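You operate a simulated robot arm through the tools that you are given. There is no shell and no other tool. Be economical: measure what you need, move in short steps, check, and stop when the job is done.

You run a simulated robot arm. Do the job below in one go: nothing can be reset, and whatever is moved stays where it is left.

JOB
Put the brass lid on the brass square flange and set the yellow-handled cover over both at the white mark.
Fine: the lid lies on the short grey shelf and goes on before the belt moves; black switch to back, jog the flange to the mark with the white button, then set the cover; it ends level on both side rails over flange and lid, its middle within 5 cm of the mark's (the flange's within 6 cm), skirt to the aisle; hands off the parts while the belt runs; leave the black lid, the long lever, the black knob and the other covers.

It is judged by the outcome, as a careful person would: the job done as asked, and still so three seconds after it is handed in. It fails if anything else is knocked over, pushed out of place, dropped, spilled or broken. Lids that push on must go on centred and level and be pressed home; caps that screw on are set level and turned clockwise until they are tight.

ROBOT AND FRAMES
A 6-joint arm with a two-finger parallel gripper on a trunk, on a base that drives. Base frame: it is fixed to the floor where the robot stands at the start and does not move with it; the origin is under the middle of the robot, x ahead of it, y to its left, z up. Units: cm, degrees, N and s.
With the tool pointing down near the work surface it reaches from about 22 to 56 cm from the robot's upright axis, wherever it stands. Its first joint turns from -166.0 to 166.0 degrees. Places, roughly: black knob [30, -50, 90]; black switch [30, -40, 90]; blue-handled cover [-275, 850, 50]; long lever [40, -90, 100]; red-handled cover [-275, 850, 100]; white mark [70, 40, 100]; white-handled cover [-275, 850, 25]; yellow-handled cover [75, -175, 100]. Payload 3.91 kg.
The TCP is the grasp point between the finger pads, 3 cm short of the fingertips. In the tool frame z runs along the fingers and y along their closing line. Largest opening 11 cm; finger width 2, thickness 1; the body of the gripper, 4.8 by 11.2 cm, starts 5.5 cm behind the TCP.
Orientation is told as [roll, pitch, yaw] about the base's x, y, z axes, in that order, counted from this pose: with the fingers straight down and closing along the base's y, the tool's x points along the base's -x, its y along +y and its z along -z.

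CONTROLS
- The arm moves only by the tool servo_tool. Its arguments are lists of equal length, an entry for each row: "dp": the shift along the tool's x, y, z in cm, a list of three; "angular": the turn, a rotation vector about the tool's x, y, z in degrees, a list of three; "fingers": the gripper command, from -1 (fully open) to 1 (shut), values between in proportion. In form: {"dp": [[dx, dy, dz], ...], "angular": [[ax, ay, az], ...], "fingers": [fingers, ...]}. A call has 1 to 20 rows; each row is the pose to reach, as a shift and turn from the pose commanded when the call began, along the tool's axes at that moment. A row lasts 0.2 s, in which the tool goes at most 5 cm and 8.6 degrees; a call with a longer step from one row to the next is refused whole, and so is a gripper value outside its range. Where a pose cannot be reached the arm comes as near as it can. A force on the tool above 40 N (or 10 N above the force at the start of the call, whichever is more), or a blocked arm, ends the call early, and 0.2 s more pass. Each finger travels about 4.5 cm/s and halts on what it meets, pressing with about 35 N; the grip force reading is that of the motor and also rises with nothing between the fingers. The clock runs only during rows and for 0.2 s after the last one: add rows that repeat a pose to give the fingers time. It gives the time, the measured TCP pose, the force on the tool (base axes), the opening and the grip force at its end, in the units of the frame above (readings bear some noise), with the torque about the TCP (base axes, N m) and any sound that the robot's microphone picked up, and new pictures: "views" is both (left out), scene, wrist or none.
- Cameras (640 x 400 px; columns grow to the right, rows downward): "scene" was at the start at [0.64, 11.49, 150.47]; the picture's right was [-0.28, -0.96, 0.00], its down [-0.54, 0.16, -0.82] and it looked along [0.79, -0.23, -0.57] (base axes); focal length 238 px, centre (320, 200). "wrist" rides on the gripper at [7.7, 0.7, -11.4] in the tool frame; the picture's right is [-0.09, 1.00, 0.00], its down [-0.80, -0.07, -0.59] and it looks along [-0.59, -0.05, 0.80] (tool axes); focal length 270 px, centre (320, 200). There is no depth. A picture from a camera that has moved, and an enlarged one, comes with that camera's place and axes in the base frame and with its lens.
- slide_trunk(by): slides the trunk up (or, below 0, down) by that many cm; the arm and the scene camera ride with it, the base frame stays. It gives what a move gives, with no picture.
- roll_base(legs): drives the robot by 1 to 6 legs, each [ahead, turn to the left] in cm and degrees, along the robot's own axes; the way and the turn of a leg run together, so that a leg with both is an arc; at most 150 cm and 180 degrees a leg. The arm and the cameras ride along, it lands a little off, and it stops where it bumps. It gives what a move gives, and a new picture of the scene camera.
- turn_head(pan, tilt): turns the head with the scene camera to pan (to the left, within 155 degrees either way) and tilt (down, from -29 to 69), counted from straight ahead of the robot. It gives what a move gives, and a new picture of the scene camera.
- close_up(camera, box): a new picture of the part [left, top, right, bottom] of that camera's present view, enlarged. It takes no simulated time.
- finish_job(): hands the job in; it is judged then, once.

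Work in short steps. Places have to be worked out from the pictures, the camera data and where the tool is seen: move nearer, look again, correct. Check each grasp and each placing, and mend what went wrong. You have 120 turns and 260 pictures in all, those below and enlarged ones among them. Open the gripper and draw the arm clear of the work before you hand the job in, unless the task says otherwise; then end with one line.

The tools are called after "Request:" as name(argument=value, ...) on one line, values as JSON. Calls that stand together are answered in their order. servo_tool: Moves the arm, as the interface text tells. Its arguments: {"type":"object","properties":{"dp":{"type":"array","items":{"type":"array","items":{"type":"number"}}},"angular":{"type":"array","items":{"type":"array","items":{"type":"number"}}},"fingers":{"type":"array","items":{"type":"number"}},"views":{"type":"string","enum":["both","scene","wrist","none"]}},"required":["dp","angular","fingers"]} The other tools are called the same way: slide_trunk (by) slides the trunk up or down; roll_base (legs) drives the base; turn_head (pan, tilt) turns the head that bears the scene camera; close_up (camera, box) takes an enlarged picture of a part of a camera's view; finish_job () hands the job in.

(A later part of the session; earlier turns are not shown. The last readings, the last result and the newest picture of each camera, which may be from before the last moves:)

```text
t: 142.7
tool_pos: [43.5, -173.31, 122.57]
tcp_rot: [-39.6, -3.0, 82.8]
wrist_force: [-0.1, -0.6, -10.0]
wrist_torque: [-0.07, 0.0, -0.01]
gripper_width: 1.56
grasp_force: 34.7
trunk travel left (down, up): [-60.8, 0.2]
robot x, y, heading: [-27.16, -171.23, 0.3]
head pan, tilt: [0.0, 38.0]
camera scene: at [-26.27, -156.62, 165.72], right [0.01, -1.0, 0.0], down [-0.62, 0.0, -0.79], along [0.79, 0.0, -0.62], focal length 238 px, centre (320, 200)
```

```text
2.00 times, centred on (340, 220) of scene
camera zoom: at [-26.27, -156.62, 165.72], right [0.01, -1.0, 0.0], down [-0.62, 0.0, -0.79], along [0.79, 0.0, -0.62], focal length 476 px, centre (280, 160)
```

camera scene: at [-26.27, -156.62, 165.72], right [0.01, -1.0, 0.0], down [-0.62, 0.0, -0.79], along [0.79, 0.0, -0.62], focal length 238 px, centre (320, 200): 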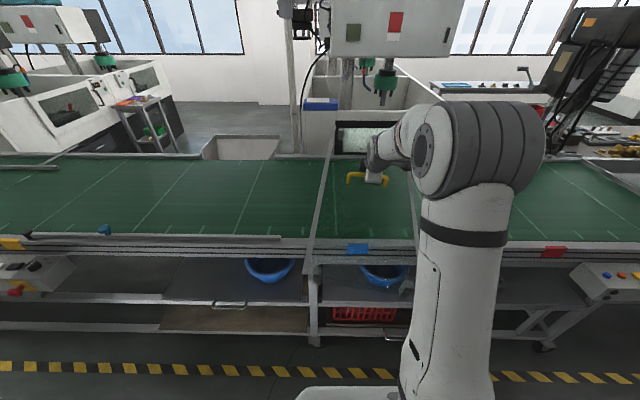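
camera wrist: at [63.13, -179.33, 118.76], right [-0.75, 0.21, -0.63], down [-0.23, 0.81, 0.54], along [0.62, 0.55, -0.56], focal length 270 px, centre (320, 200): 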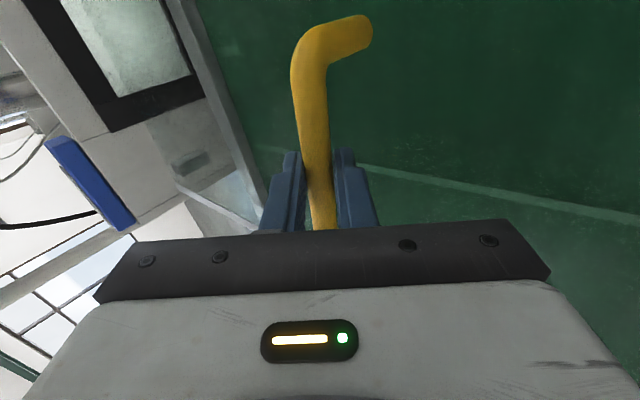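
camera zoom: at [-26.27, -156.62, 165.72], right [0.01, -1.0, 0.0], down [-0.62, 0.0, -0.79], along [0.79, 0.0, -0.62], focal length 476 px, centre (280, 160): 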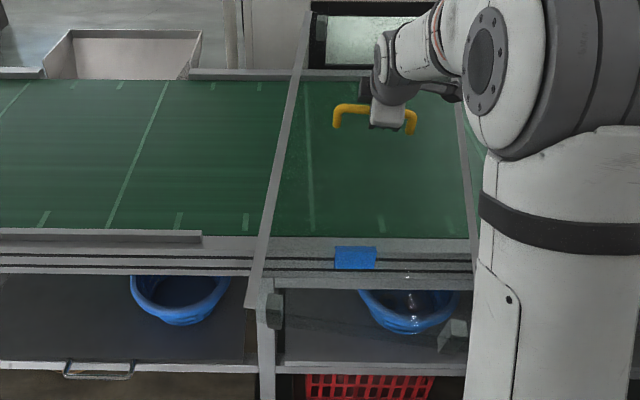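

The cover with its feet is clear of the table. I turn left 90° with the cover held high.

Request:
roll_base(legs=[[0, 89.5]])

```text
t: 145.0
tool_pos: [27.73, -128.2, 122.27]
tcp_rot: [-39.1, -2.8, 122.5]
wrist_force: [-0.5, 0.0, -10.2]
wrist_torque: [-0.05, -0.07, -0.02]
gripper_width: 1.55
grasp_force: 35.1
trunk travel left (down, up): [-60.8, 0.2]
robot x, y, heading: [-25.51, -174.65, 39.5]
head pan, tilt: [0.0, 38.0]
stopped in leg 1: the robot was blocked; the commanded pose is now the measured one
camera scene: at [-34.48, -162.19, 165.69], right [0.64, -0.77, 0.0], down [-0.47, -0.39, -0.79], along [0.61, 0.5, -0.62], focal length 238 px, centre (320, 200)
```

scene: 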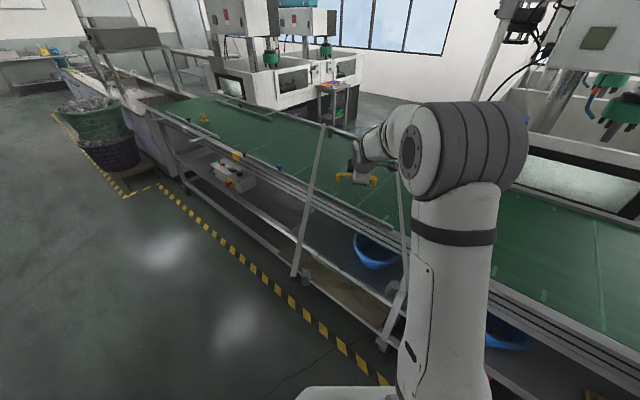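

Something blocked the turn at 39.5°. I look behind and around the base.

Request:
turn_head(pan=150, tilt=45)

Request:
turn_head(pan=-140, tilt=45)

Request:
turn_head(pan=40, tilt=55)

```text
t: 147.4
tool_pos: [27.75, -128.17, 122.44]
tcp_rot: [-39.4, -2.9, 122.7]
wrist_force: [0.3, 0.2, -9.9]
wrist_torque: [-0.1, 0.0, 0.0]
gripper_width: 1.56
grasp_force: 35.0
trunk travel left (down, up): [-60.8, 0.2]
robot x, y, heading: [-25.12, -174.31, 39.7]
head pan, tilt: [150.0, 45.0]
camera scene: at [-49.03, -169.2, 164.71], right [-0.17, 0.99, 0.0], down [0.7, 0.12, -0.71], along [-0.7, -0.12, -0.71], focal length 238 px, centre (320, 200)
```

scene: 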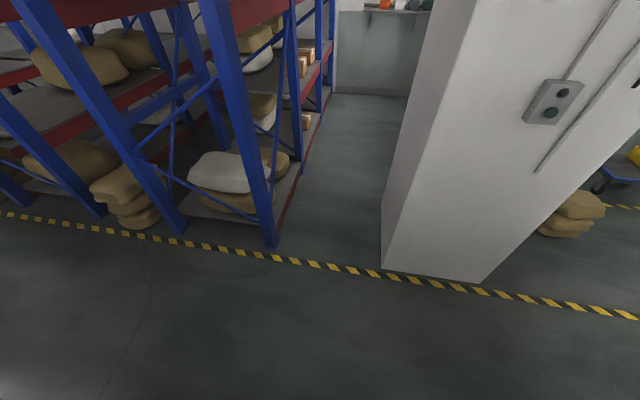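

```text
t: 151.3
tool_pos: [27.83, -128.15, 122.31]
tcp_rot: [-39.4, -2.9, 122.6]
wrist_force: [-0.1, 0.9, -10.2]
wrist_torque: [-0.1, -0.03, -0.02]
gripper_width: 1.54
grasp_force: 34.7
trunk travel left (down, up): [-60.8, 0.2]
robot x, y, heading: [-25.3, -174.32, 39.7]
head pan, tilt: [-140.0, 45.0]
camera scene: at [-42.48, -175.85, 164.7], right [-0.98, 0.18, 0.0], down [0.13, 0.69, -0.71], along [-0.13, -0.7, -0.71], focal length 238 px, centre (320, 200)
```

scene: 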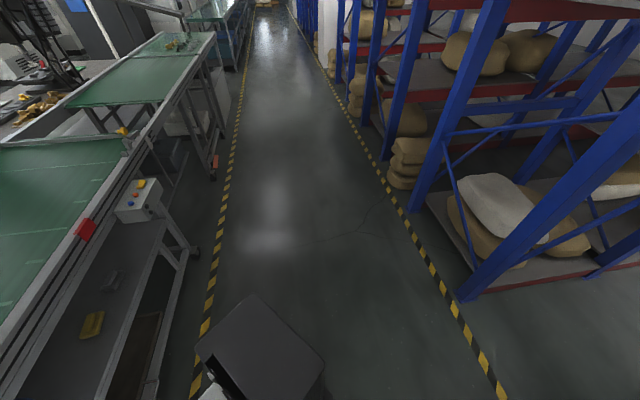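

```text
t: 154.0
tool_pos: [27.88, -128.16, 122.38]
tcp_rot: [-39.4, -2.9, 122.7]
wrist_force: [-0.5, 0.3, -11.1]
wrist_torque: [-0.09, 0.0, -0.01]
gripper_width: 1.56
grasp_force: 35.3
trunk travel left (down, up): [-60.8, 0.2]
robot x, y, heading: [-25.39, -174.62, 39.4]
head pan, tilt: [40.0, 55.0]
camera scene: at [-39.71, -160.76, 163.35], right [0.98, -0.18, 0.0], down [-0.15, -0.81, -0.57], along [0.1, 0.56, -0.82], focal length 238 px, centre (320, 200)
```

scene: 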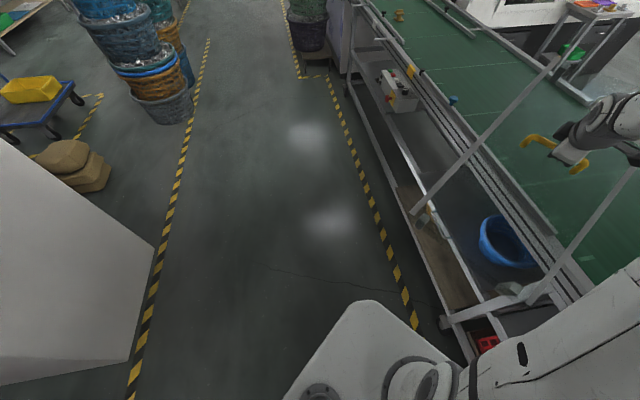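

The stop was likely the cover's far-left corner near (44,-93), where the long lever is listed. I zoom there.

Request:
close_up(camera="scene", box=[380, 20, 640, 180])

Request:
turn_head(pan=10, tilt=35)

Request:
close_up(camera="scene", box=[240, 100, 480, 250])

```text
2.46 times, centred on (510, 100) of scene
camera zoom: at [-39.71, -160.76, 163.35], right [0.98, -0.18, 0.0], down [-0.15, -0.81, -0.57], along [0.1, 0.56, -0.82], focal length 586 px, centre (-148, 446)
```

zoom: 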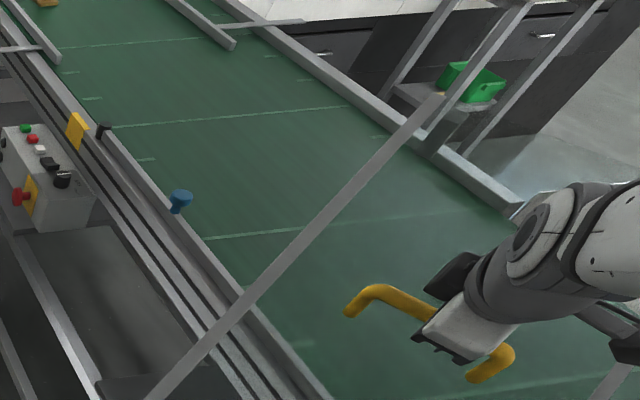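

```text
t: 155.0
tool_pos: [27.81, -128.26, 122.44]
tcp_rot: [-39.3, -3.0, 122.7]
wrist_force: [1.2, 0.2, -9.4]
wrist_torque: [-0.1, -0.04, -0.03]
gripper_width: 1.58
grasp_force: 35.3
trunk travel left (down, up): [-60.8, 0.2]
robot x, y, heading: [-25.55, -174.35, 39.7]
head pan, tilt: [10.0, 35.0]
camera scene: at [-35.31, -161.14, 166.17], right [0.76, -0.65, 0.0], down [-0.37, -0.44, -0.82], along [0.53, 0.62, -0.57], focal length 238 px, centre (320, 200)
```

scene: 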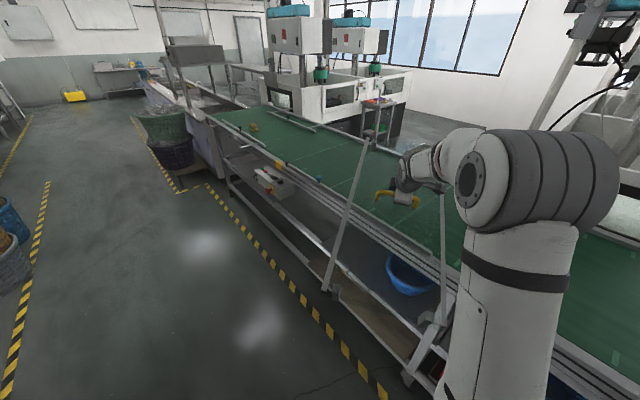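

```text
2.67 times, centred on (360, 175) of scene
camera zoom: at [-35.31, -161.14, 166.17], right [0.76, -0.65, 0.0], down [-0.37, -0.44, -0.82], along [0.53, 0.62, -0.57], focal length 635 px, centre (213, 267)
```

zoom: 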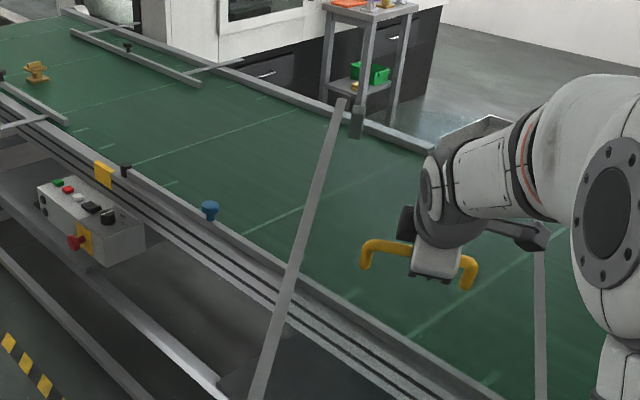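

No contact is visible: the cover's edge is clear of the blue lever, so the stop may be from swing inertia. I try a smaller further turn.

Request:
roll_base(legs=[[0, 8]])

```text
t: 156.0
tool_pos: [20.77, -121.08, 122.59]
tcp_rot: [-39.4, -2.9, 130.8]
wrist_force: [1.0, -1.1, -9.6]
wrist_torque: [-0.09, 0.0, 0.01]
gripper_width: 1.56
grasp_force: 34.5
trunk travel left (down, up): [-60.8, 0.2]
robot x, y, heading: [-24.88, -175.26, 47.5]
head pan, tilt: [10.0, 35.0]
camera scene: at [-36.56, -163.0, 166.17], right [0.84, -0.54, 0.0], down [-0.31, -0.48, -0.82], along [0.44, 0.69, -0.57], focal length 238 px, centre (320, 200)
```

scene: 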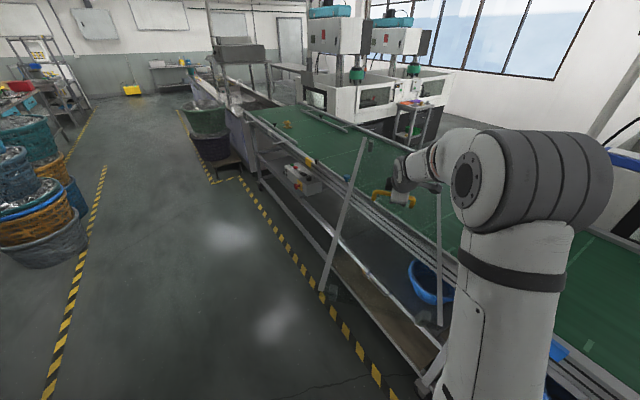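

It turns freely. I continue the turn.

Request:
roll_base(legs=[[0, 20], [0, 21]])

```text
t: 158.7
tool_pos: [-25.8, -103.86, 122.07]
tcp_rot: [-39.1, -2.6, 172.0]
wrist_force: [0.0, 1.0, -11.0]
wrist_torque: [-0.07, -0.09, -0.02]
gripper_width: 1.58
grasp_force: 35.0
trunk travel left (down, up): [-60.8, 0.2]
robot x, y, heading: [-21.57, -174.78, 88.9]
head pan, tilt: [10.0, 35.0]
stopped in leg 2: the robot was blocked; the commanded pose is now the measured one
camera scene: at [-38.42, -173.2, 166.15], right [0.99, 0.15, 0.0], down [0.09, -0.57, -0.82], along [-0.12, 0.81, -0.58], focal length 238 px, centre (320, 200)
```

scene: 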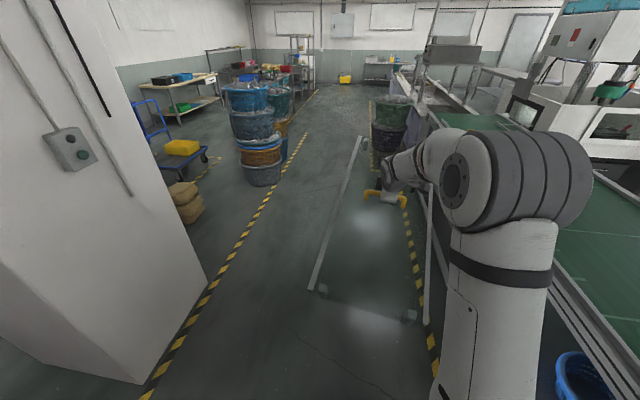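

Turned. Now I drive forward along the aisle toward y≈36.

Request:
roll_base(legs=[[100, 0]])

```text
t: 163.9
tool_pos: [-23.14, -3.5, 122.26]
tcp_rot: [-39.2, -2.9, 171.6]
wrist_force: [-0.1, 0.2, -10.4]
wrist_torque: [-0.08, -0.09, 0.01]
gripper_width: 1.55
grasp_force: 34.7
trunk travel left (down, up): [-60.8, 0.2]
robot x, y, heading: [-18.98, -74.94, 88.9]
head pan, tilt: [10.0, 35.0]
camera scene: at [-35.85, -72.91, 166.17], right [0.99, 0.15, 0.0], down [0.08, -0.57, -0.82], along [-0.12, 0.81, -0.57], focal length 238 px, centre (320, 200)
```

scene: 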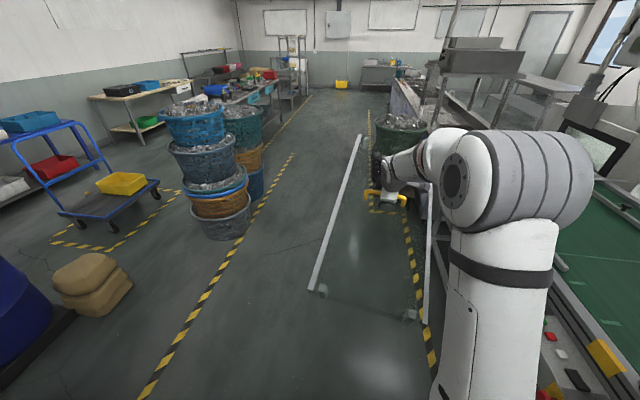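

Path is clear; continue 110 cm.

Request:
roll_base(legs=[[110, 0]])

```text
t: 169.5
tool_pos: [-17.46, 106.32, 122.39]
tcp_rot: [-39.1, -2.8, 170.5]
wrist_force: [0.9, -0.5, -10.5]
wrist_torque: [-0.11, -0.1, -0.02]
gripper_width: 1.54
grasp_force: 35.7
trunk travel left (down, up): [-60.8, 0.2]
robot x, y, heading: [-15.48, 35.69, 87.1]
head pan, tilt: [10.0, 35.0]
camera scene: at [-31.76, 37.34, 166.17], right [0.99, 0.12, 0.0], down [0.07, -0.57, -0.82], along [-0.1, 0.81, -0.57], focal length 238 px, centre (320, 200)
```

scene: 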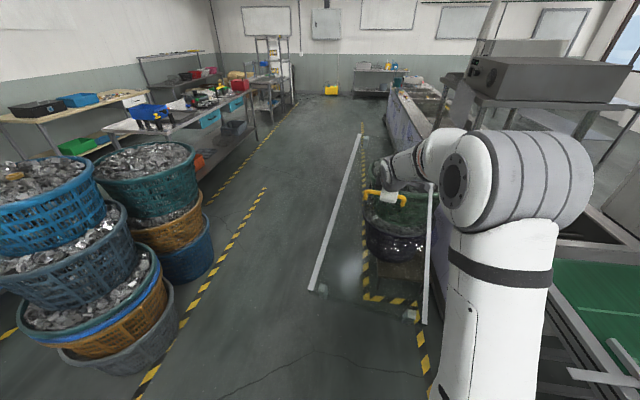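

Robot at (-15.5,35.7); the surroundings at the sweep radius are clear below z 110. I turn right back toward the belt in steps.

Request:
roll_base(legs=[[0, -29], [0, -29], [0, -29]])

Request:
turn_head(pan=0, tilt=45)

```text
t: 172.2
tool_pos: [29.31, 90.28, 121.97]
tcp_rot: [-38.8, -2.9, 129.6]
wrist_force: [0.6, -0.8, -10.1]
wrist_torque: [-0.03, 0.09, -0.04]
gripper_width: 1.59
grasp_force: 35.1
trunk travel left (down, up): [-60.8, 0.2]
robot x, y, heading: [-18.25, 37.22, 48.0]
head pan, tilt: [10.0, 35.0]
stopped in leg 2: the robot was blocked; the commanded pose is now the measured one
camera scene: at [-29.17, 49.03, 166.2], right [0.85, -0.53, 0.0], down [-0.31, -0.49, -0.82], along [0.43, 0.69, -0.57], focal length 238 px, centre (320, 200)
```

scene: 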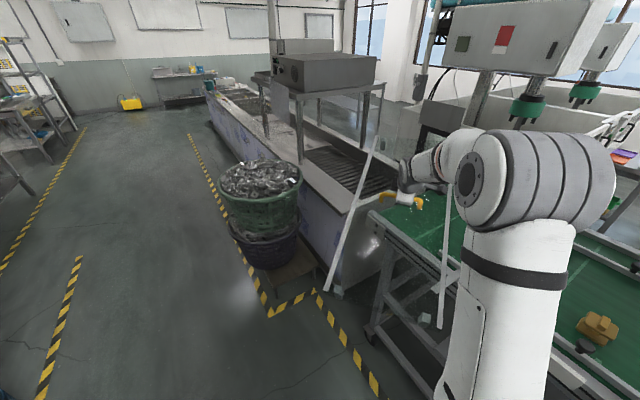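

```text
t: 172.9
tool_pos: [28.98, 90.34, 122.06]
tcp_rot: [-39.1, -2.9, 129.6]
wrist_force: [0.1, -0.1, -9.2]
wrist_torque: [-0.09, 0.09, 0.01]
gripper_width: 1.58
grasp_force: 35.2
trunk travel left (down, up): [-60.8, 0.2]
robot x, y, heading: [-17.77, 37.32, 47.8]
head pan, tilt: [0.0, 45.0]
camera scene: at [-28.62, 47.7, 164.7], right [0.74, -0.67, 0.0], down [-0.47, -0.52, -0.71], along [0.47, 0.52, -0.71], focal length 238 px, centre (320, 200)
```

scene: 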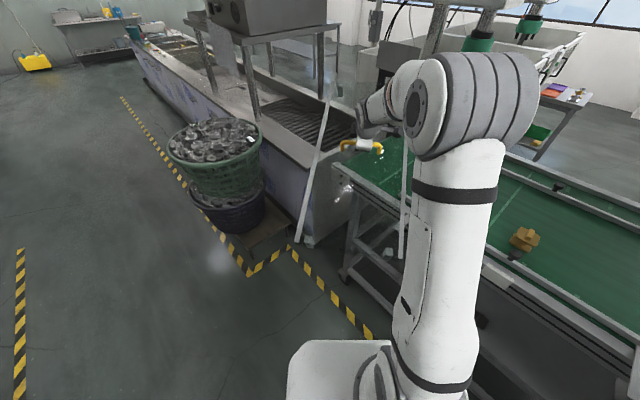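

I keep turning right in small steps.

Request:
roll_base(legs=[[0, -16], [0, -16]])

Request:
roll_base(legs=[[0, -15]])

```text
t: 175.6
tool_pos: [50.49, 57.2, 121.89]
tcp_rot: [-38.7, -2.8, 97.6]
wrist_force: [1.2, -0.4, -10.4]
wrist_torque: [-0.04, 0.1, -0.02]
gripper_width: 1.55
grasp_force: 34.6
trunk travel left (down, up): [-60.8, 0.2]
robot x, y, heading: [-18.04, 40.22, 15.3]
head pan, tilt: [0.0, 45.0]
stopped in leg 2: the robot was blocked; the commanded pose is now the measured one
camera scene: at [-21.62, 54.39, 164.71], right [0.27, -0.96, 0.0], down [-0.68, -0.19, -0.71], along [0.68, 0.19, -0.71], focal length 238 px, centre (320, 200)
```

scene: 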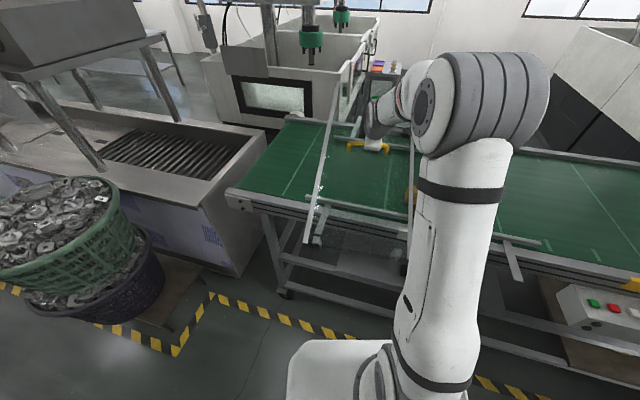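

```text
t: 176.9
tool_pos: [52.7, 38.8, 121.95]
tcp_rot: [-39.0, -2.8, 82.5]
wrist_force: [-0.2, -0.7, -9.5]
wrist_torque: [0.01, 0.13, 0.0]
gripper_width: 1.56
grasp_force: 34.7
trunk travel left (down, up): [-60.8, 0.2]
robot x, y, heading: [-18.37, 41.64, 1.0]
head pan, tilt: [0.0, 45.0]
camera scene: at [-17.84, 56.16, 164.7], right [0.01, -1.0, 0.0], down [-0.71, -0.01, -0.71], along [0.71, 0.01, -0.71], focal length 238 px, centre (320, 200)
```

scene: 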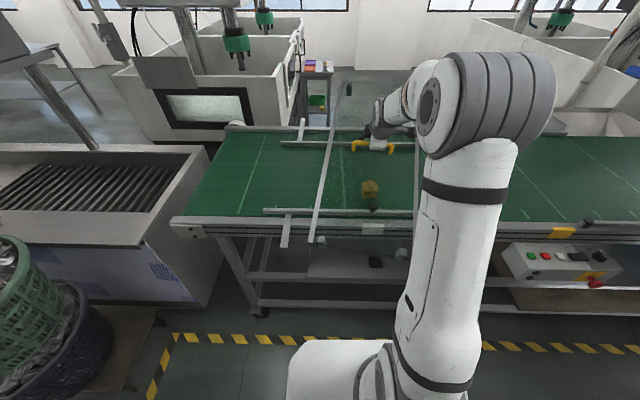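

Facing the belt: cover over flange and mark. I drive 19 cm ahead, then straighten yaw (+6.4°) and y.

Request:
roll_base(legs=[[19, 0]])

Request:
turn_head(pan=-10, tilt=48)

Request:
close_up(camera="wrist", box=[0, 0, 640, 400])

```text
t: 178.4
tool_pos: [72.17, 38.88, 121.94]
tcp_rot: [-38.8, -2.8, 82.3]
wrist_force: [0.2, -0.1, -10.2]
wrist_torque: [0.01, 0.08, 0.0]
gripper_width: 1.56
grasp_force: 35.4
trunk travel left (down, up): [-60.8, 0.2]
robot x, y, heading: [0.89, 41.86, 0.2]
head pan, tilt: [0.0, 45.0]
camera scene: at [1.61, 56.45, 164.69], right [0.01, -1.0, 0.0], down [-0.71, -0.01, -0.71], along [0.71, 0.01, -0.71], focal length 238 px, centre (320, 200)
```

scene: 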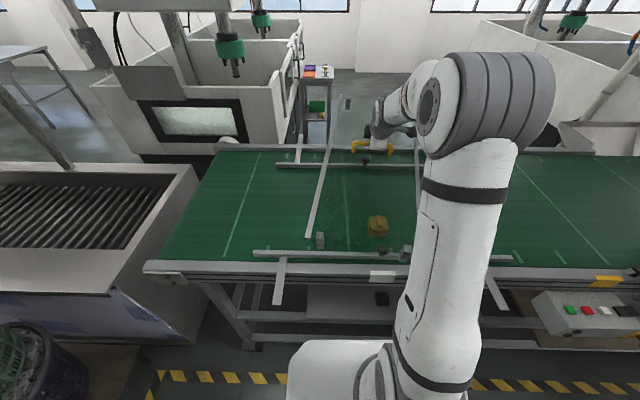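

```text
t: 179.2
tool_pos: [71.97, 38.98, 122.02]
tcp_rot: [-38.9, -2.8, 82.3]
wrist_force: [-0.7, -0.4, -10.4]
wrist_torque: [0.01, 0.08, -0.02]
gripper_width: 1.57
grasp_force: 35.0
trunk travel left (down, up): [-60.8, 0.2]
robot x, y, heading: [0.86, 41.52, 0.5]
head pan, tilt: [-10.0, 48.0]
camera scene: at [1.08, 55.06, 164.27], right [-0.16, -0.99, 0.0], down [-0.73, 0.12, -0.67], along [0.66, -0.11, -0.74], focal length 238 px, centre (320, 200)
```

scene: 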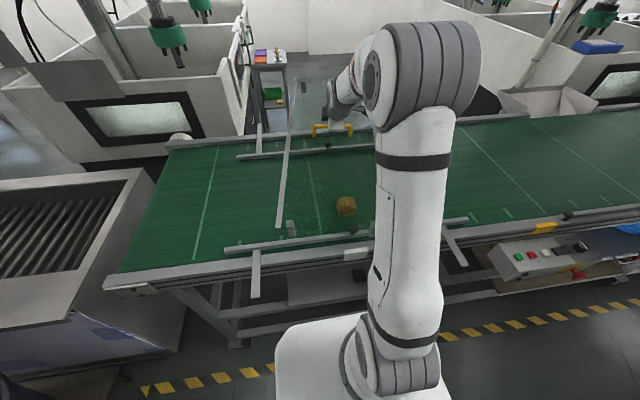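

```text
1.00 times, centred on (320, 200) of wrist (not enlarged: the box is as wide or as high as the picture)
camera zoom: at [63.29, 31.92, 130.27], right [-0.75, 0.22, -0.62], down [-0.21, 0.81, 0.55], along [0.62, 0.54, -0.56], focal length 270 px, centre (320, 200)
```

zoom: 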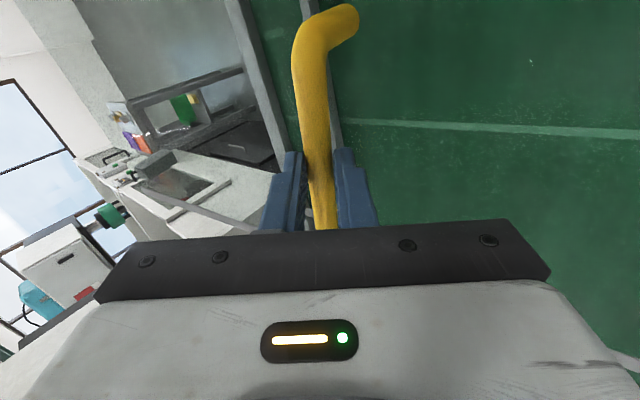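

I zoom in to check whether the cover hangs level.

Request:
close_up(camera="scene", box=[230, 60, 390, 270])

Request:
turn_head(pan=0, tilt=25)

Request:
close_up(camera="scene", box=[270, 160, 430, 340])

```text
1.90 times, centred on (310, 165) of scene
camera zoom: at [1.08, 55.06, 164.27], right [-0.16, -0.99, 0.0], down [-0.73, 0.12, -0.67], along [0.66, -0.11, -0.74], focal length 454 px, centre (339, 267)
```

zoom: 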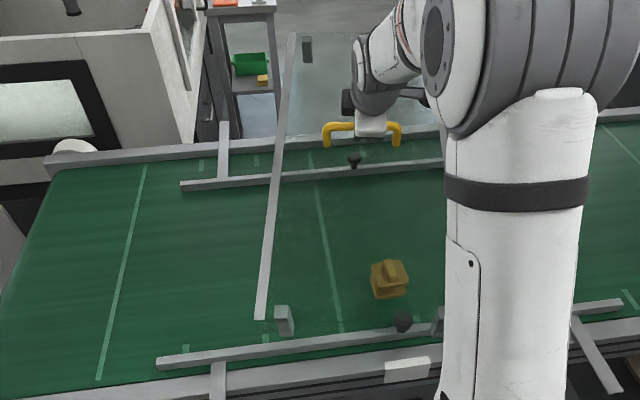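

```text
t: 180.0
tool_pos: [71.94, 38.96, 122.05]
tcp_rot: [-38.8, -2.9, 82.2]
wrist_force: [-0.6, 0.1, -9.6]
wrist_torque: [-0.02, 0.07, -0.04]
gripper_width: 1.56
grasp_force: 35.5
trunk travel left (down, up): [-60.8, 0.2]
robot x, y, heading: [0.75, 41.53, 0.9]
head pan, tilt: [0.0, 25.0]
camera scene: at [2.52, 56.44, 167.74], right [0.01, -1.0, 0.0], down [-0.42, 0.0, -0.91], along [0.91, 0.01, -0.42], focal length 238 px, centre (320, 200)
```

scene: 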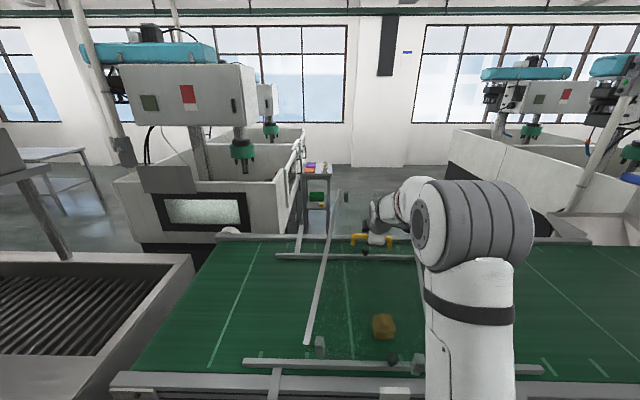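

```text
2.22 times, centred on (350, 250) of scene
camera zoom: at [2.52, 56.44, 167.74], right [0.01, -1.0, 0.0], down [-0.42, 0.0, -0.91], along [0.91, 0.01, -0.42], focal length 529 px, centre (253, 89)
```

zoom: 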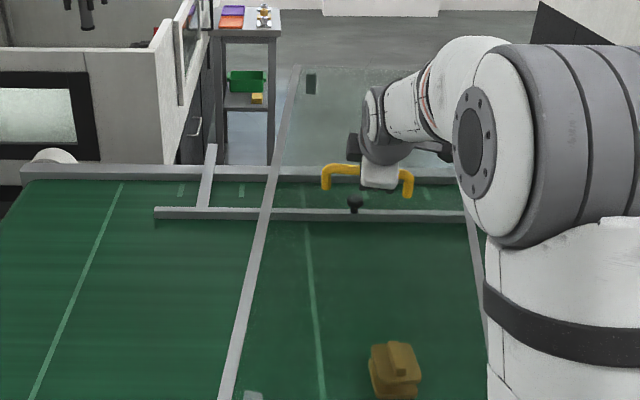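

The near end droops ≈7.5° (far end z≈123, near ≈113.6). I move the base 2.5 cm closer for reach, then rotate the tool to level the cover and correct yaw and y.

Request:
roll_base(legs=[[2.5, 0]])

Request:
servo_tool(dp=[[0, 0, 0], [0, 0, 0], [0, 0, 0], [0, 0, 0]], angular=[[-2.6, -1.1, -1.7], [-5.1, -2.3, -3.4], [-7.7, -3.4, -5], [-7.7, -3.4, -5]], fingers=[1, 1, 1, 1], views="scene")

```text
t: 180.8
tool_pos: [74.81, 39.02, 121.85]
tcp_rot: [-38.7, -2.8, 82.3]
wrist_force: [0.6, 0.5, -10.9]
wrist_torque: [-0.03, 0.06, -0.02]
gripper_width: 1.56
grasp_force: 35.2
trunk travel left (down, up): [-60.8, 0.2]
robot x, y, heading: [3.68, 41.4, 1.0]
head pan, tilt: [0.0, 25.0]
camera scene: at [5.4, 56.47, 167.74], right [0.01, -1.0, 0.0], down [-0.43, 0.0, -0.91], along [0.9, 0.01, -0.43], focal length 238 px, centre (320, 200)
```

scene: 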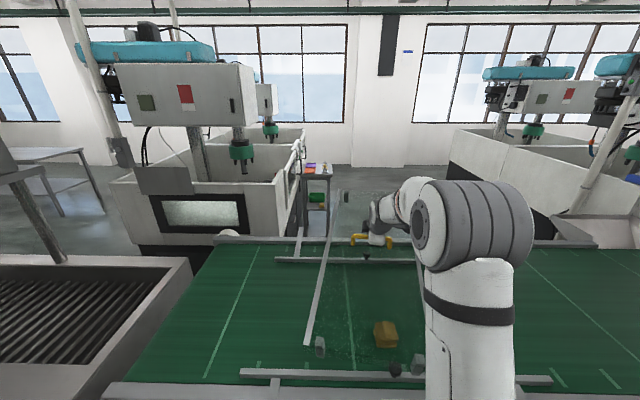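

```text
t: 181.8
tool_pos: [74.54, 39.1, 121.88]
tcp_rot: [-31.4, -2.6, 88.4]
wrist_force: [-0.1, 0.1, -10.3]
wrist_torque: [-0.02, 0.0, -0.02]
gripper_width: 1.58
grasp_force: 34.7
trunk travel left (down, up): [-60.8, 0.2]
robot x, y, heading: [4.01, 41.46, 0.5]
head pan, tilt: [0.0, 25.0]
camera scene: at [5.05, 56.47, 167.75], right [0.01, -1.0, 0.0], down [-0.42, 0.0, -0.91], along [0.91, 0.01, -0.42], focal length 238 px, centre (320, 200)
```

scene: 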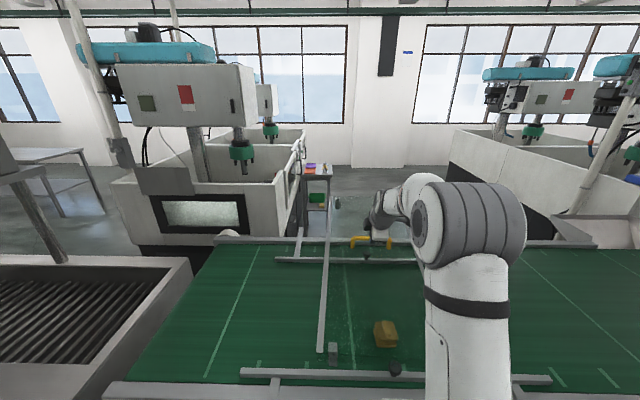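

I zoom to check levelness again.

Request:
close_up(camera="scene", box=[280, 180, 440, 290])

Request:
close_up(camera="scene", box=[280, 290, 440, 400])

```text
3.64 times, centred on (360, 235) of scene
camera zoom: at [5.05, 56.47, 167.75], right [0.01, -1.0, 0.0], down [-0.42, 0.0, -0.91], along [0.91, 0.01, -0.42], focal length 866 px, centre (174, 73)
```

zoom: 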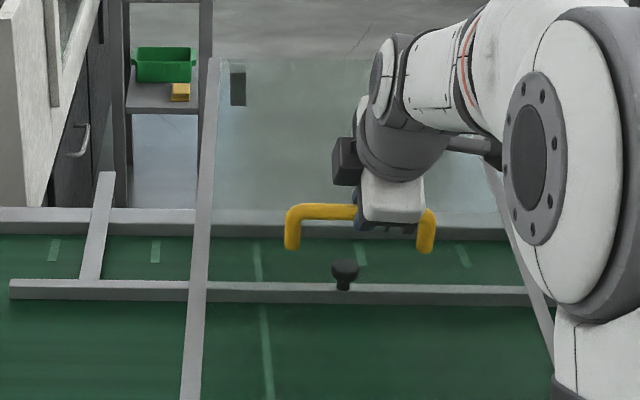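

```text
3.64 times, centred on (360, 345) of scene
camera zoom: at [5.05, 56.47, 167.75], right [0.01, -1.0, 0.0], down [-0.42, 0.0, -0.91], along [0.91, 0.01, -0.42], focal length 866 px, centre (174, -327)
```

zoom: 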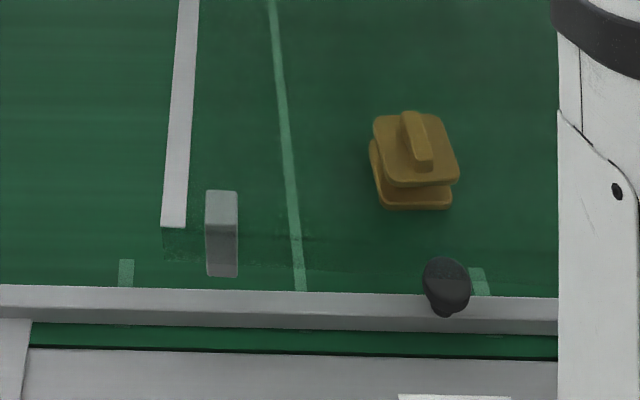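

The cover hangs with its skirt end naturally low (pivots on the round bar), so I'll set the near feet on the front frame first and then ease the far end down. Move to (70.1,36.3,115) first.

Request:
servo_tool(dp=[[1, 2, 1], [2, 4, 2], [3, 5.7, 2.8], [3.2, 7.1, 3.4], [3.2, 7.1, 3.4]], angular=[[0, 0, 0], [0, 0, 0], [0, 0, 0], [0, 0, 0], [0, 0, 0]], fingers=[1, 1, 1, 1, 1], views="none")

Request:
turn_head(pan=0, tilt=50)

Request:
close_up(camera="scene", box=[260, 170, 420, 290])

```text
t: 183.1
tool_pos: [70.22, 36.22, 115.22]
tcp_rot: [-31.6, -2.7, 88.3]
wrist_force: [0.3, -0.6, -10.8]
wrist_torque: [0.05, 0.1, -0.05]
gripper_width: 1.56
grasp_force: 34.6
trunk travel left (down, up): [-60.8, 0.2]
robot x, y, heading: [3.71, 41.58, 0.6]
head pan, tilt: [0.0, 25.0]
```

```text
t: 183.9
tool_pos: [70.26, 36.26, 115.25]
tcp_rot: [-31.5, -2.7, 88.3]
wrist_force: [0.4, 0.0, -9.5]
wrist_torque: [0.1, 0.1, -0.03]
gripper_width: 1.56
grasp_force: 35.1
trunk travel left (down, up): [-60.8, 0.2]
robot x, y, heading: [3.99, 41.76, 0.9]
head pan, tilt: [0.0, 50.0]
camera scene: at [3.55, 56.45, 164.01], right [0.01, -1.0, 0.0], down [-0.77, -0.01, -0.64], along [0.64, 0.01, -0.77], focal length 238 px, centre (320, 200)
```

scene: 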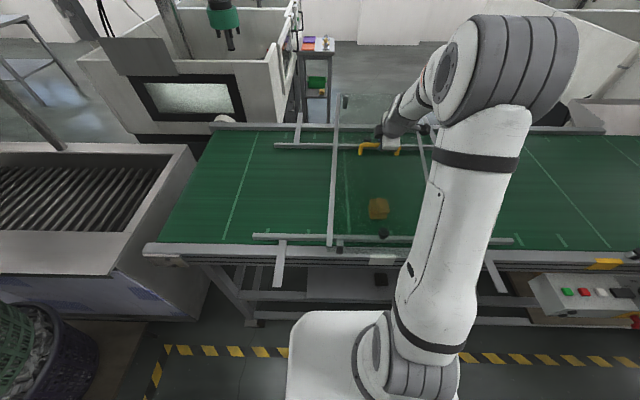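

```text
3.33 times, centred on (340, 230) of scene
camera zoom: at [3.55, 56.45, 164.01], right [0.01, -1.0, 0.0], down [-0.77, -0.01, -0.64], along [0.64, 0.01, -0.77], focal length 794 px, centre (253, 100)
```

zoom: 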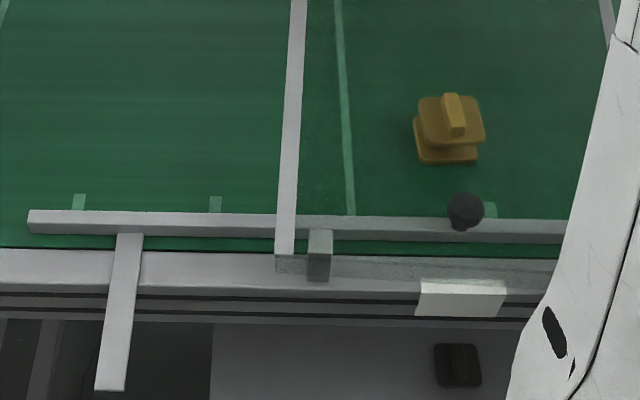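

Near foot is at x≈36.9 (frame top spans ≈37.5–41.5) and the cover is ≈1.5 cm too far +y. I correct +1.9 in x, -1.5 in y and lower a little.

Request:
servo_tool(dp=[[0.7, -0.9, 0.5], [1.5, -1.6, 1.0], [1.5, -1.07, 1.97], [1.5, -1.07, 1.97]], angular=[[0, 0, 0], [0, 0, 0], [0, 0, 0], [0, 0, 0]], fingers=[1, 1, 1, 1], views="none")

Request:
close_up(camera="scene", box=[260, 170, 420, 290])

Request:
close_up(camera="scene", box=[280, 80, 460, 190])

```text
t: 184.9
tool_pos: [72.02, 34.79, 113.91]
tcp_rot: [-31.3, -2.7, 88.4]
wrist_force: [-0.7, 0.5, -10.3]
wrist_torque: [0.07, 0.15, 0.05]
gripper_width: 1.58
grasp_force: 35.0
trunk travel left (down, up): [-60.8, 0.2]
robot x, y, heading: [3.5, 41.66, 0.6]
head pan, tilt: [0.0, 50.0]
```

```text
3.33 times, centred on (340, 230) of scene
camera zoom: at [3.52, 56.44, 164.0], right [0.01, -1.0, 0.0], down [-0.77, -0.01, -0.64], along [0.64, 0.01, -0.77], focal length 794 px, centre (253, 100)
```

zoom: 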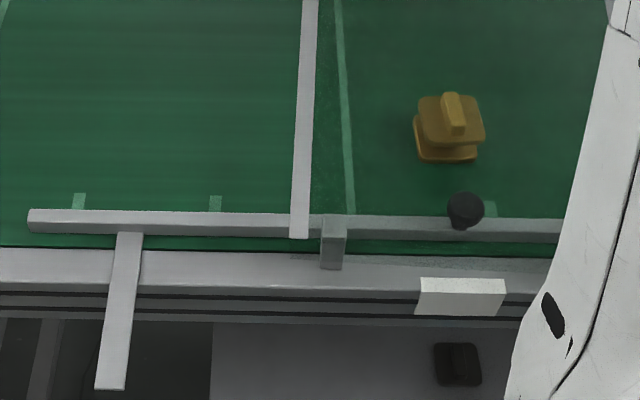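

```text
3.56 times, centred on (370, 135) of scene
camera zoom: at [3.52, 56.44, 164.0], right [0.01, -1.0, 0.0], down [-0.77, -0.01, -0.64], along [0.64, 0.01, -0.77], focal length 846 px, centre (142, 431)
```

zoom: 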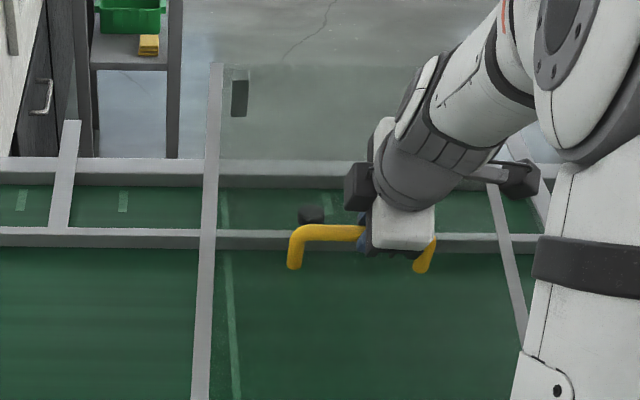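

The near foot is over the frame top now. I lower 1.5 cm straight and check the load.

Request:
servo_tool(dp=[[0, 0.26, 0.43], [0.05, 0.52, 0.85], [0.07, 0.78, 1.28], [0.07, 0.78, 1.28]], angular=[[0, 0, 0], [0, 0, 0], [0, 0, 0], [0, 0, 0]], fingers=[1, 1, 1, 1], views="none")

Request:
close_up(camera="scene", box=[260, 170, 420, 290])

```text
t: 185.9
tool_pos: [72.11, 34.81, 112.38]
tcp_rot: [-31.4, -2.8, 88.2]
wrist_force: [0.3, -0.2, -10.3]
wrist_torque: [0.08, 0.1, 0.0]
gripper_width: 1.55
grasp_force: 35.2
trunk travel left (down, up): [-60.8, 0.2]
robot x, y, heading: [3.58, 41.42, 0.5]
head pan, tilt: [0.0, 50.0]
```

```text
3.33 times, centred on (340, 230) of scene
camera zoom: at [3.55, 56.44, 164.0], right [0.01, -1.0, 0.0], down [-0.77, -0.01, -0.64], along [0.64, 0.01, -0.77], focal length 794 px, centre (253, 100)
```

zoom: 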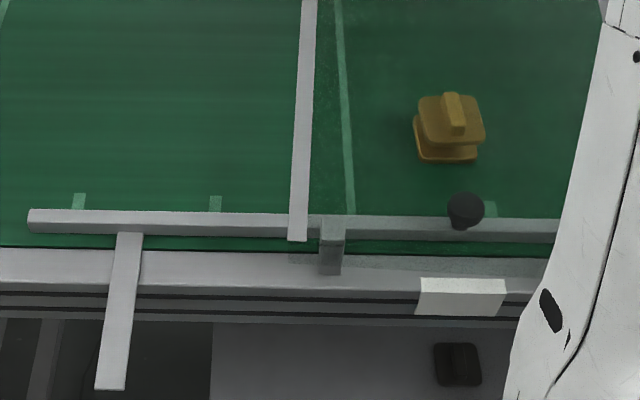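

The near feet have touched down (load stays since the cover pivots on the bar). Now I ease the far end down, moving slightly outward as it levels.

Request:
servo_tool(dp=[[0.02, 0.1, 0.6], [0.04, 0.2, 1.2], [0.06, 0.3, 1.8], [0.08, 0.4, 2.4], [0.1, 0.47, 3.0], [0.11, 0.53, 3.54], [0.11, 0.53, 3.54]], angular=[[0, 0, 0], [0, 0, 0], [0, 0, 0], [0, 0, 0], [0, 0, 0], [0, 0, 0], [0, 0, 0]], fingers=[1, 1, 1, 1, 1, 1, 1], views="scene")

Request:
close_up(camera="scene", box=[260, 170, 420, 290])

Request:
close_up(camera="scene", box=[280, 80, 460, 190])

```text
t: 187.5
tool_pos: [73.3, 34.63, 109.79]
tcp_rot: [-32.1, -2.8, 88.2]
wrist_force: [-1.3, -4.1, 29.2]
wrist_torque: [0.22, -0.49, -0.41]
gripper_width: 1.55
grasp_force: 35.5
trunk travel left (down, up): [-60.8, 0.2]
robot x, y, heading: [3.66, 41.63, 0.6]
head pan, tilt: [0.0, 50.0]
camera scene: at [3.0, 56.42, 164.05], right [0.01, -1.0, 0.0], down [-0.76, -0.01, -0.64], along [0.64, 0.01, -0.76], focal length 238 px, centre (320, 200)
```

scene: 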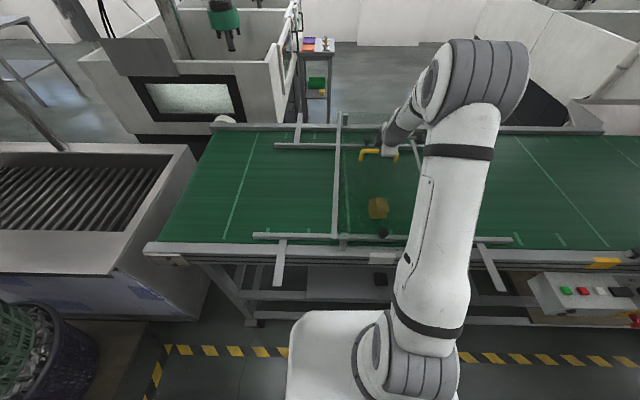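

```text
3.33 times, centred on (340, 230) of scene
camera zoom: at [3.0, 56.42, 164.05], right [0.01, -1.0, 0.0], down [-0.76, -0.01, -0.64], along [0.64, 0.01, -0.76], focal length 794 px, centre (253, 100)
```

zoom: 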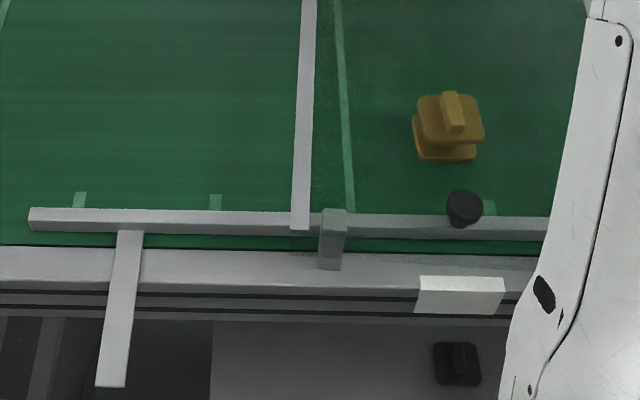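

```text
3.56 times, centred on (370, 135) of scene
camera zoom: at [3.0, 56.42, 164.05], right [0.01, -1.0, 0.0], down [-0.76, -0.01, -0.64], along [0.64, 0.01, -0.76], focal length 846 px, centre (142, 431)
```

zoom: 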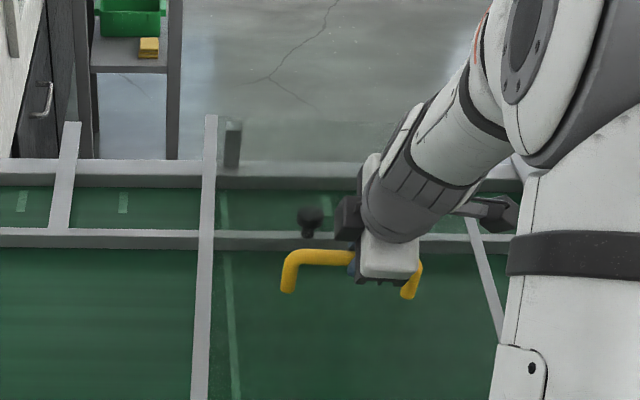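

All feet appear down (pressing ~39 N, panel level ≈104.5 at both ends). I relax the push and check before releasing.

Request:
servo_tool(dp=[[0, -0.15, -0.25], [0, -0.2, -0.35], [0, -0.2, -0.35]], angular=[[0, 0, 0], [0, 0, 0], [0, 0, 0]], fingers=[1, 1, 1], views="wrist")

Request:
close_up(camera="scene", box=[300, 215, 370, 265])

Request:
close_up(camera="scene", box=[300, 95, 440, 175])

```text
t: 188.3
tool_pos: [73.35, 34.71, 109.77]
tcp_rot: [-31.6, -2.7, 88.3]
wrist_force: [10.1, -2.8, 19.6]
wrist_torque: [0.2, -0.59, -0.44]
gripper_width: 1.54
grasp_force: 34.9
trunk travel left (down, up): [-60.8, 0.2]
robot x, y, heading: [3.94, 41.58, 0.9]
head pan, tilt: [0.0, 50.0]
camera wrist: at [66.52, 26.69, 119.01], right [-0.84, 0.14, -0.52], down [-0.23, 0.78, 0.58], along [0.48, 0.61, -0.63], focal length 270 px, centre (320, 200)
```

wrist: 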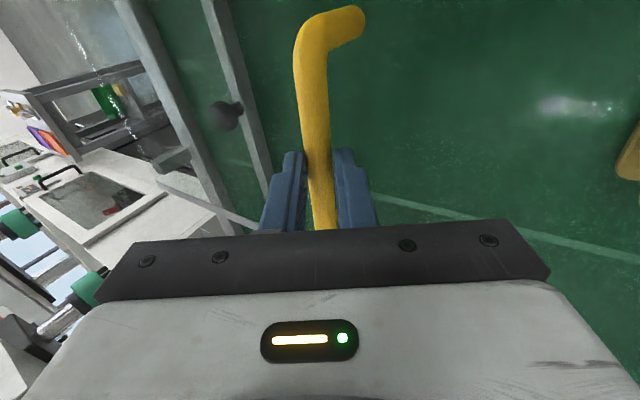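

```text
8.00 times, centred on (335, 240) of scene
camera zoom: at [3.35, 56.44, 164.0], right [0.01, -1.0, 0.0], down [-0.77, -0.01, -0.64], along [0.64, 0.01, -0.77], focal length 1905 px, centre (200, -120)
```

zoom: 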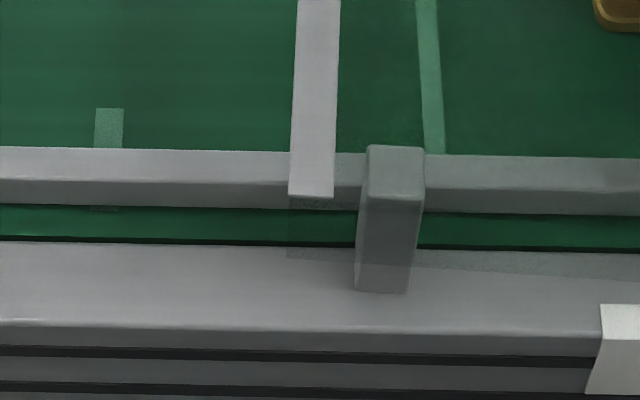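

```text
4.57 times, centred on (370, 135) of scene
camera zoom: at [3.35, 56.44, 164.0], right [0.01, -1.0, 0.0], down [-0.77, -0.01, -0.64], along [0.64, 0.01, -0.77], focal length 1088 px, centre (91, 497)
```

zoom: 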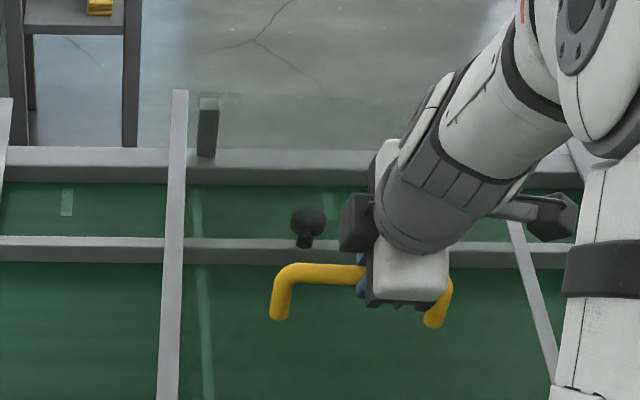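

Near and far feet both stand on the frame tops. I relax a bit more, then open the fingers and withdraw along the tool axis.

Request:
servo_tool(dp=[[0.0, -0.1, -0.2], [0, -0.1, -0.2], [0, -0.1, -0.2], [0, -0.1, -0.2]], angular=[[0, 0, 0], [0, 0, 0], [0, 0, 0], [0, 0, 0]], fingers=[1, 0.8, 0.65, 0.5], views="none")

Request:
close_up(camera="wrist", box=[200, 0, 440, 240])

```text
t: 189.3
tool_pos: [73.27, 34.59, 109.86]
tcp_rot: [-31.4, -2.7, 88.4]
wrist_force: [0.3, 0.2, -0.3]
wrist_torque: [0.03, -0.02, 0.01]
gripper_width: 2.76
grasp_force: 0.0
trunk travel left (down, up): [-60.8, 0.2]
robot x, y, heading: [3.64, 41.52, 0.5]
head pan, tilt: [0.0, 50.0]
```

```text
1.67 times, centred on (320, 120) of wrist
camera zoom: at [66.52, 26.66, 119.1], right [-0.85, 0.14, -0.51], down [-0.23, 0.78, 0.58], along [0.48, 0.61, -0.63], focal length 450 px, centre (320, 333)
```

zoom: 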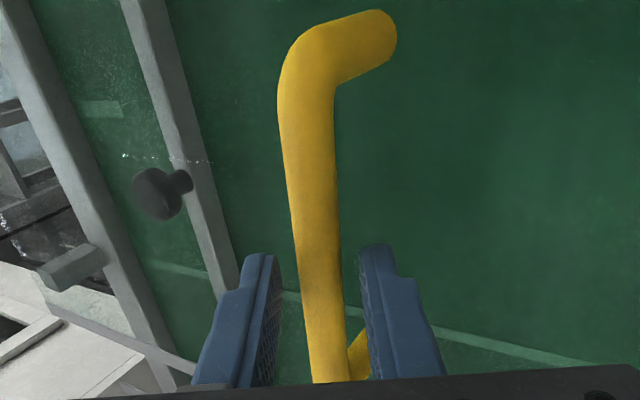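

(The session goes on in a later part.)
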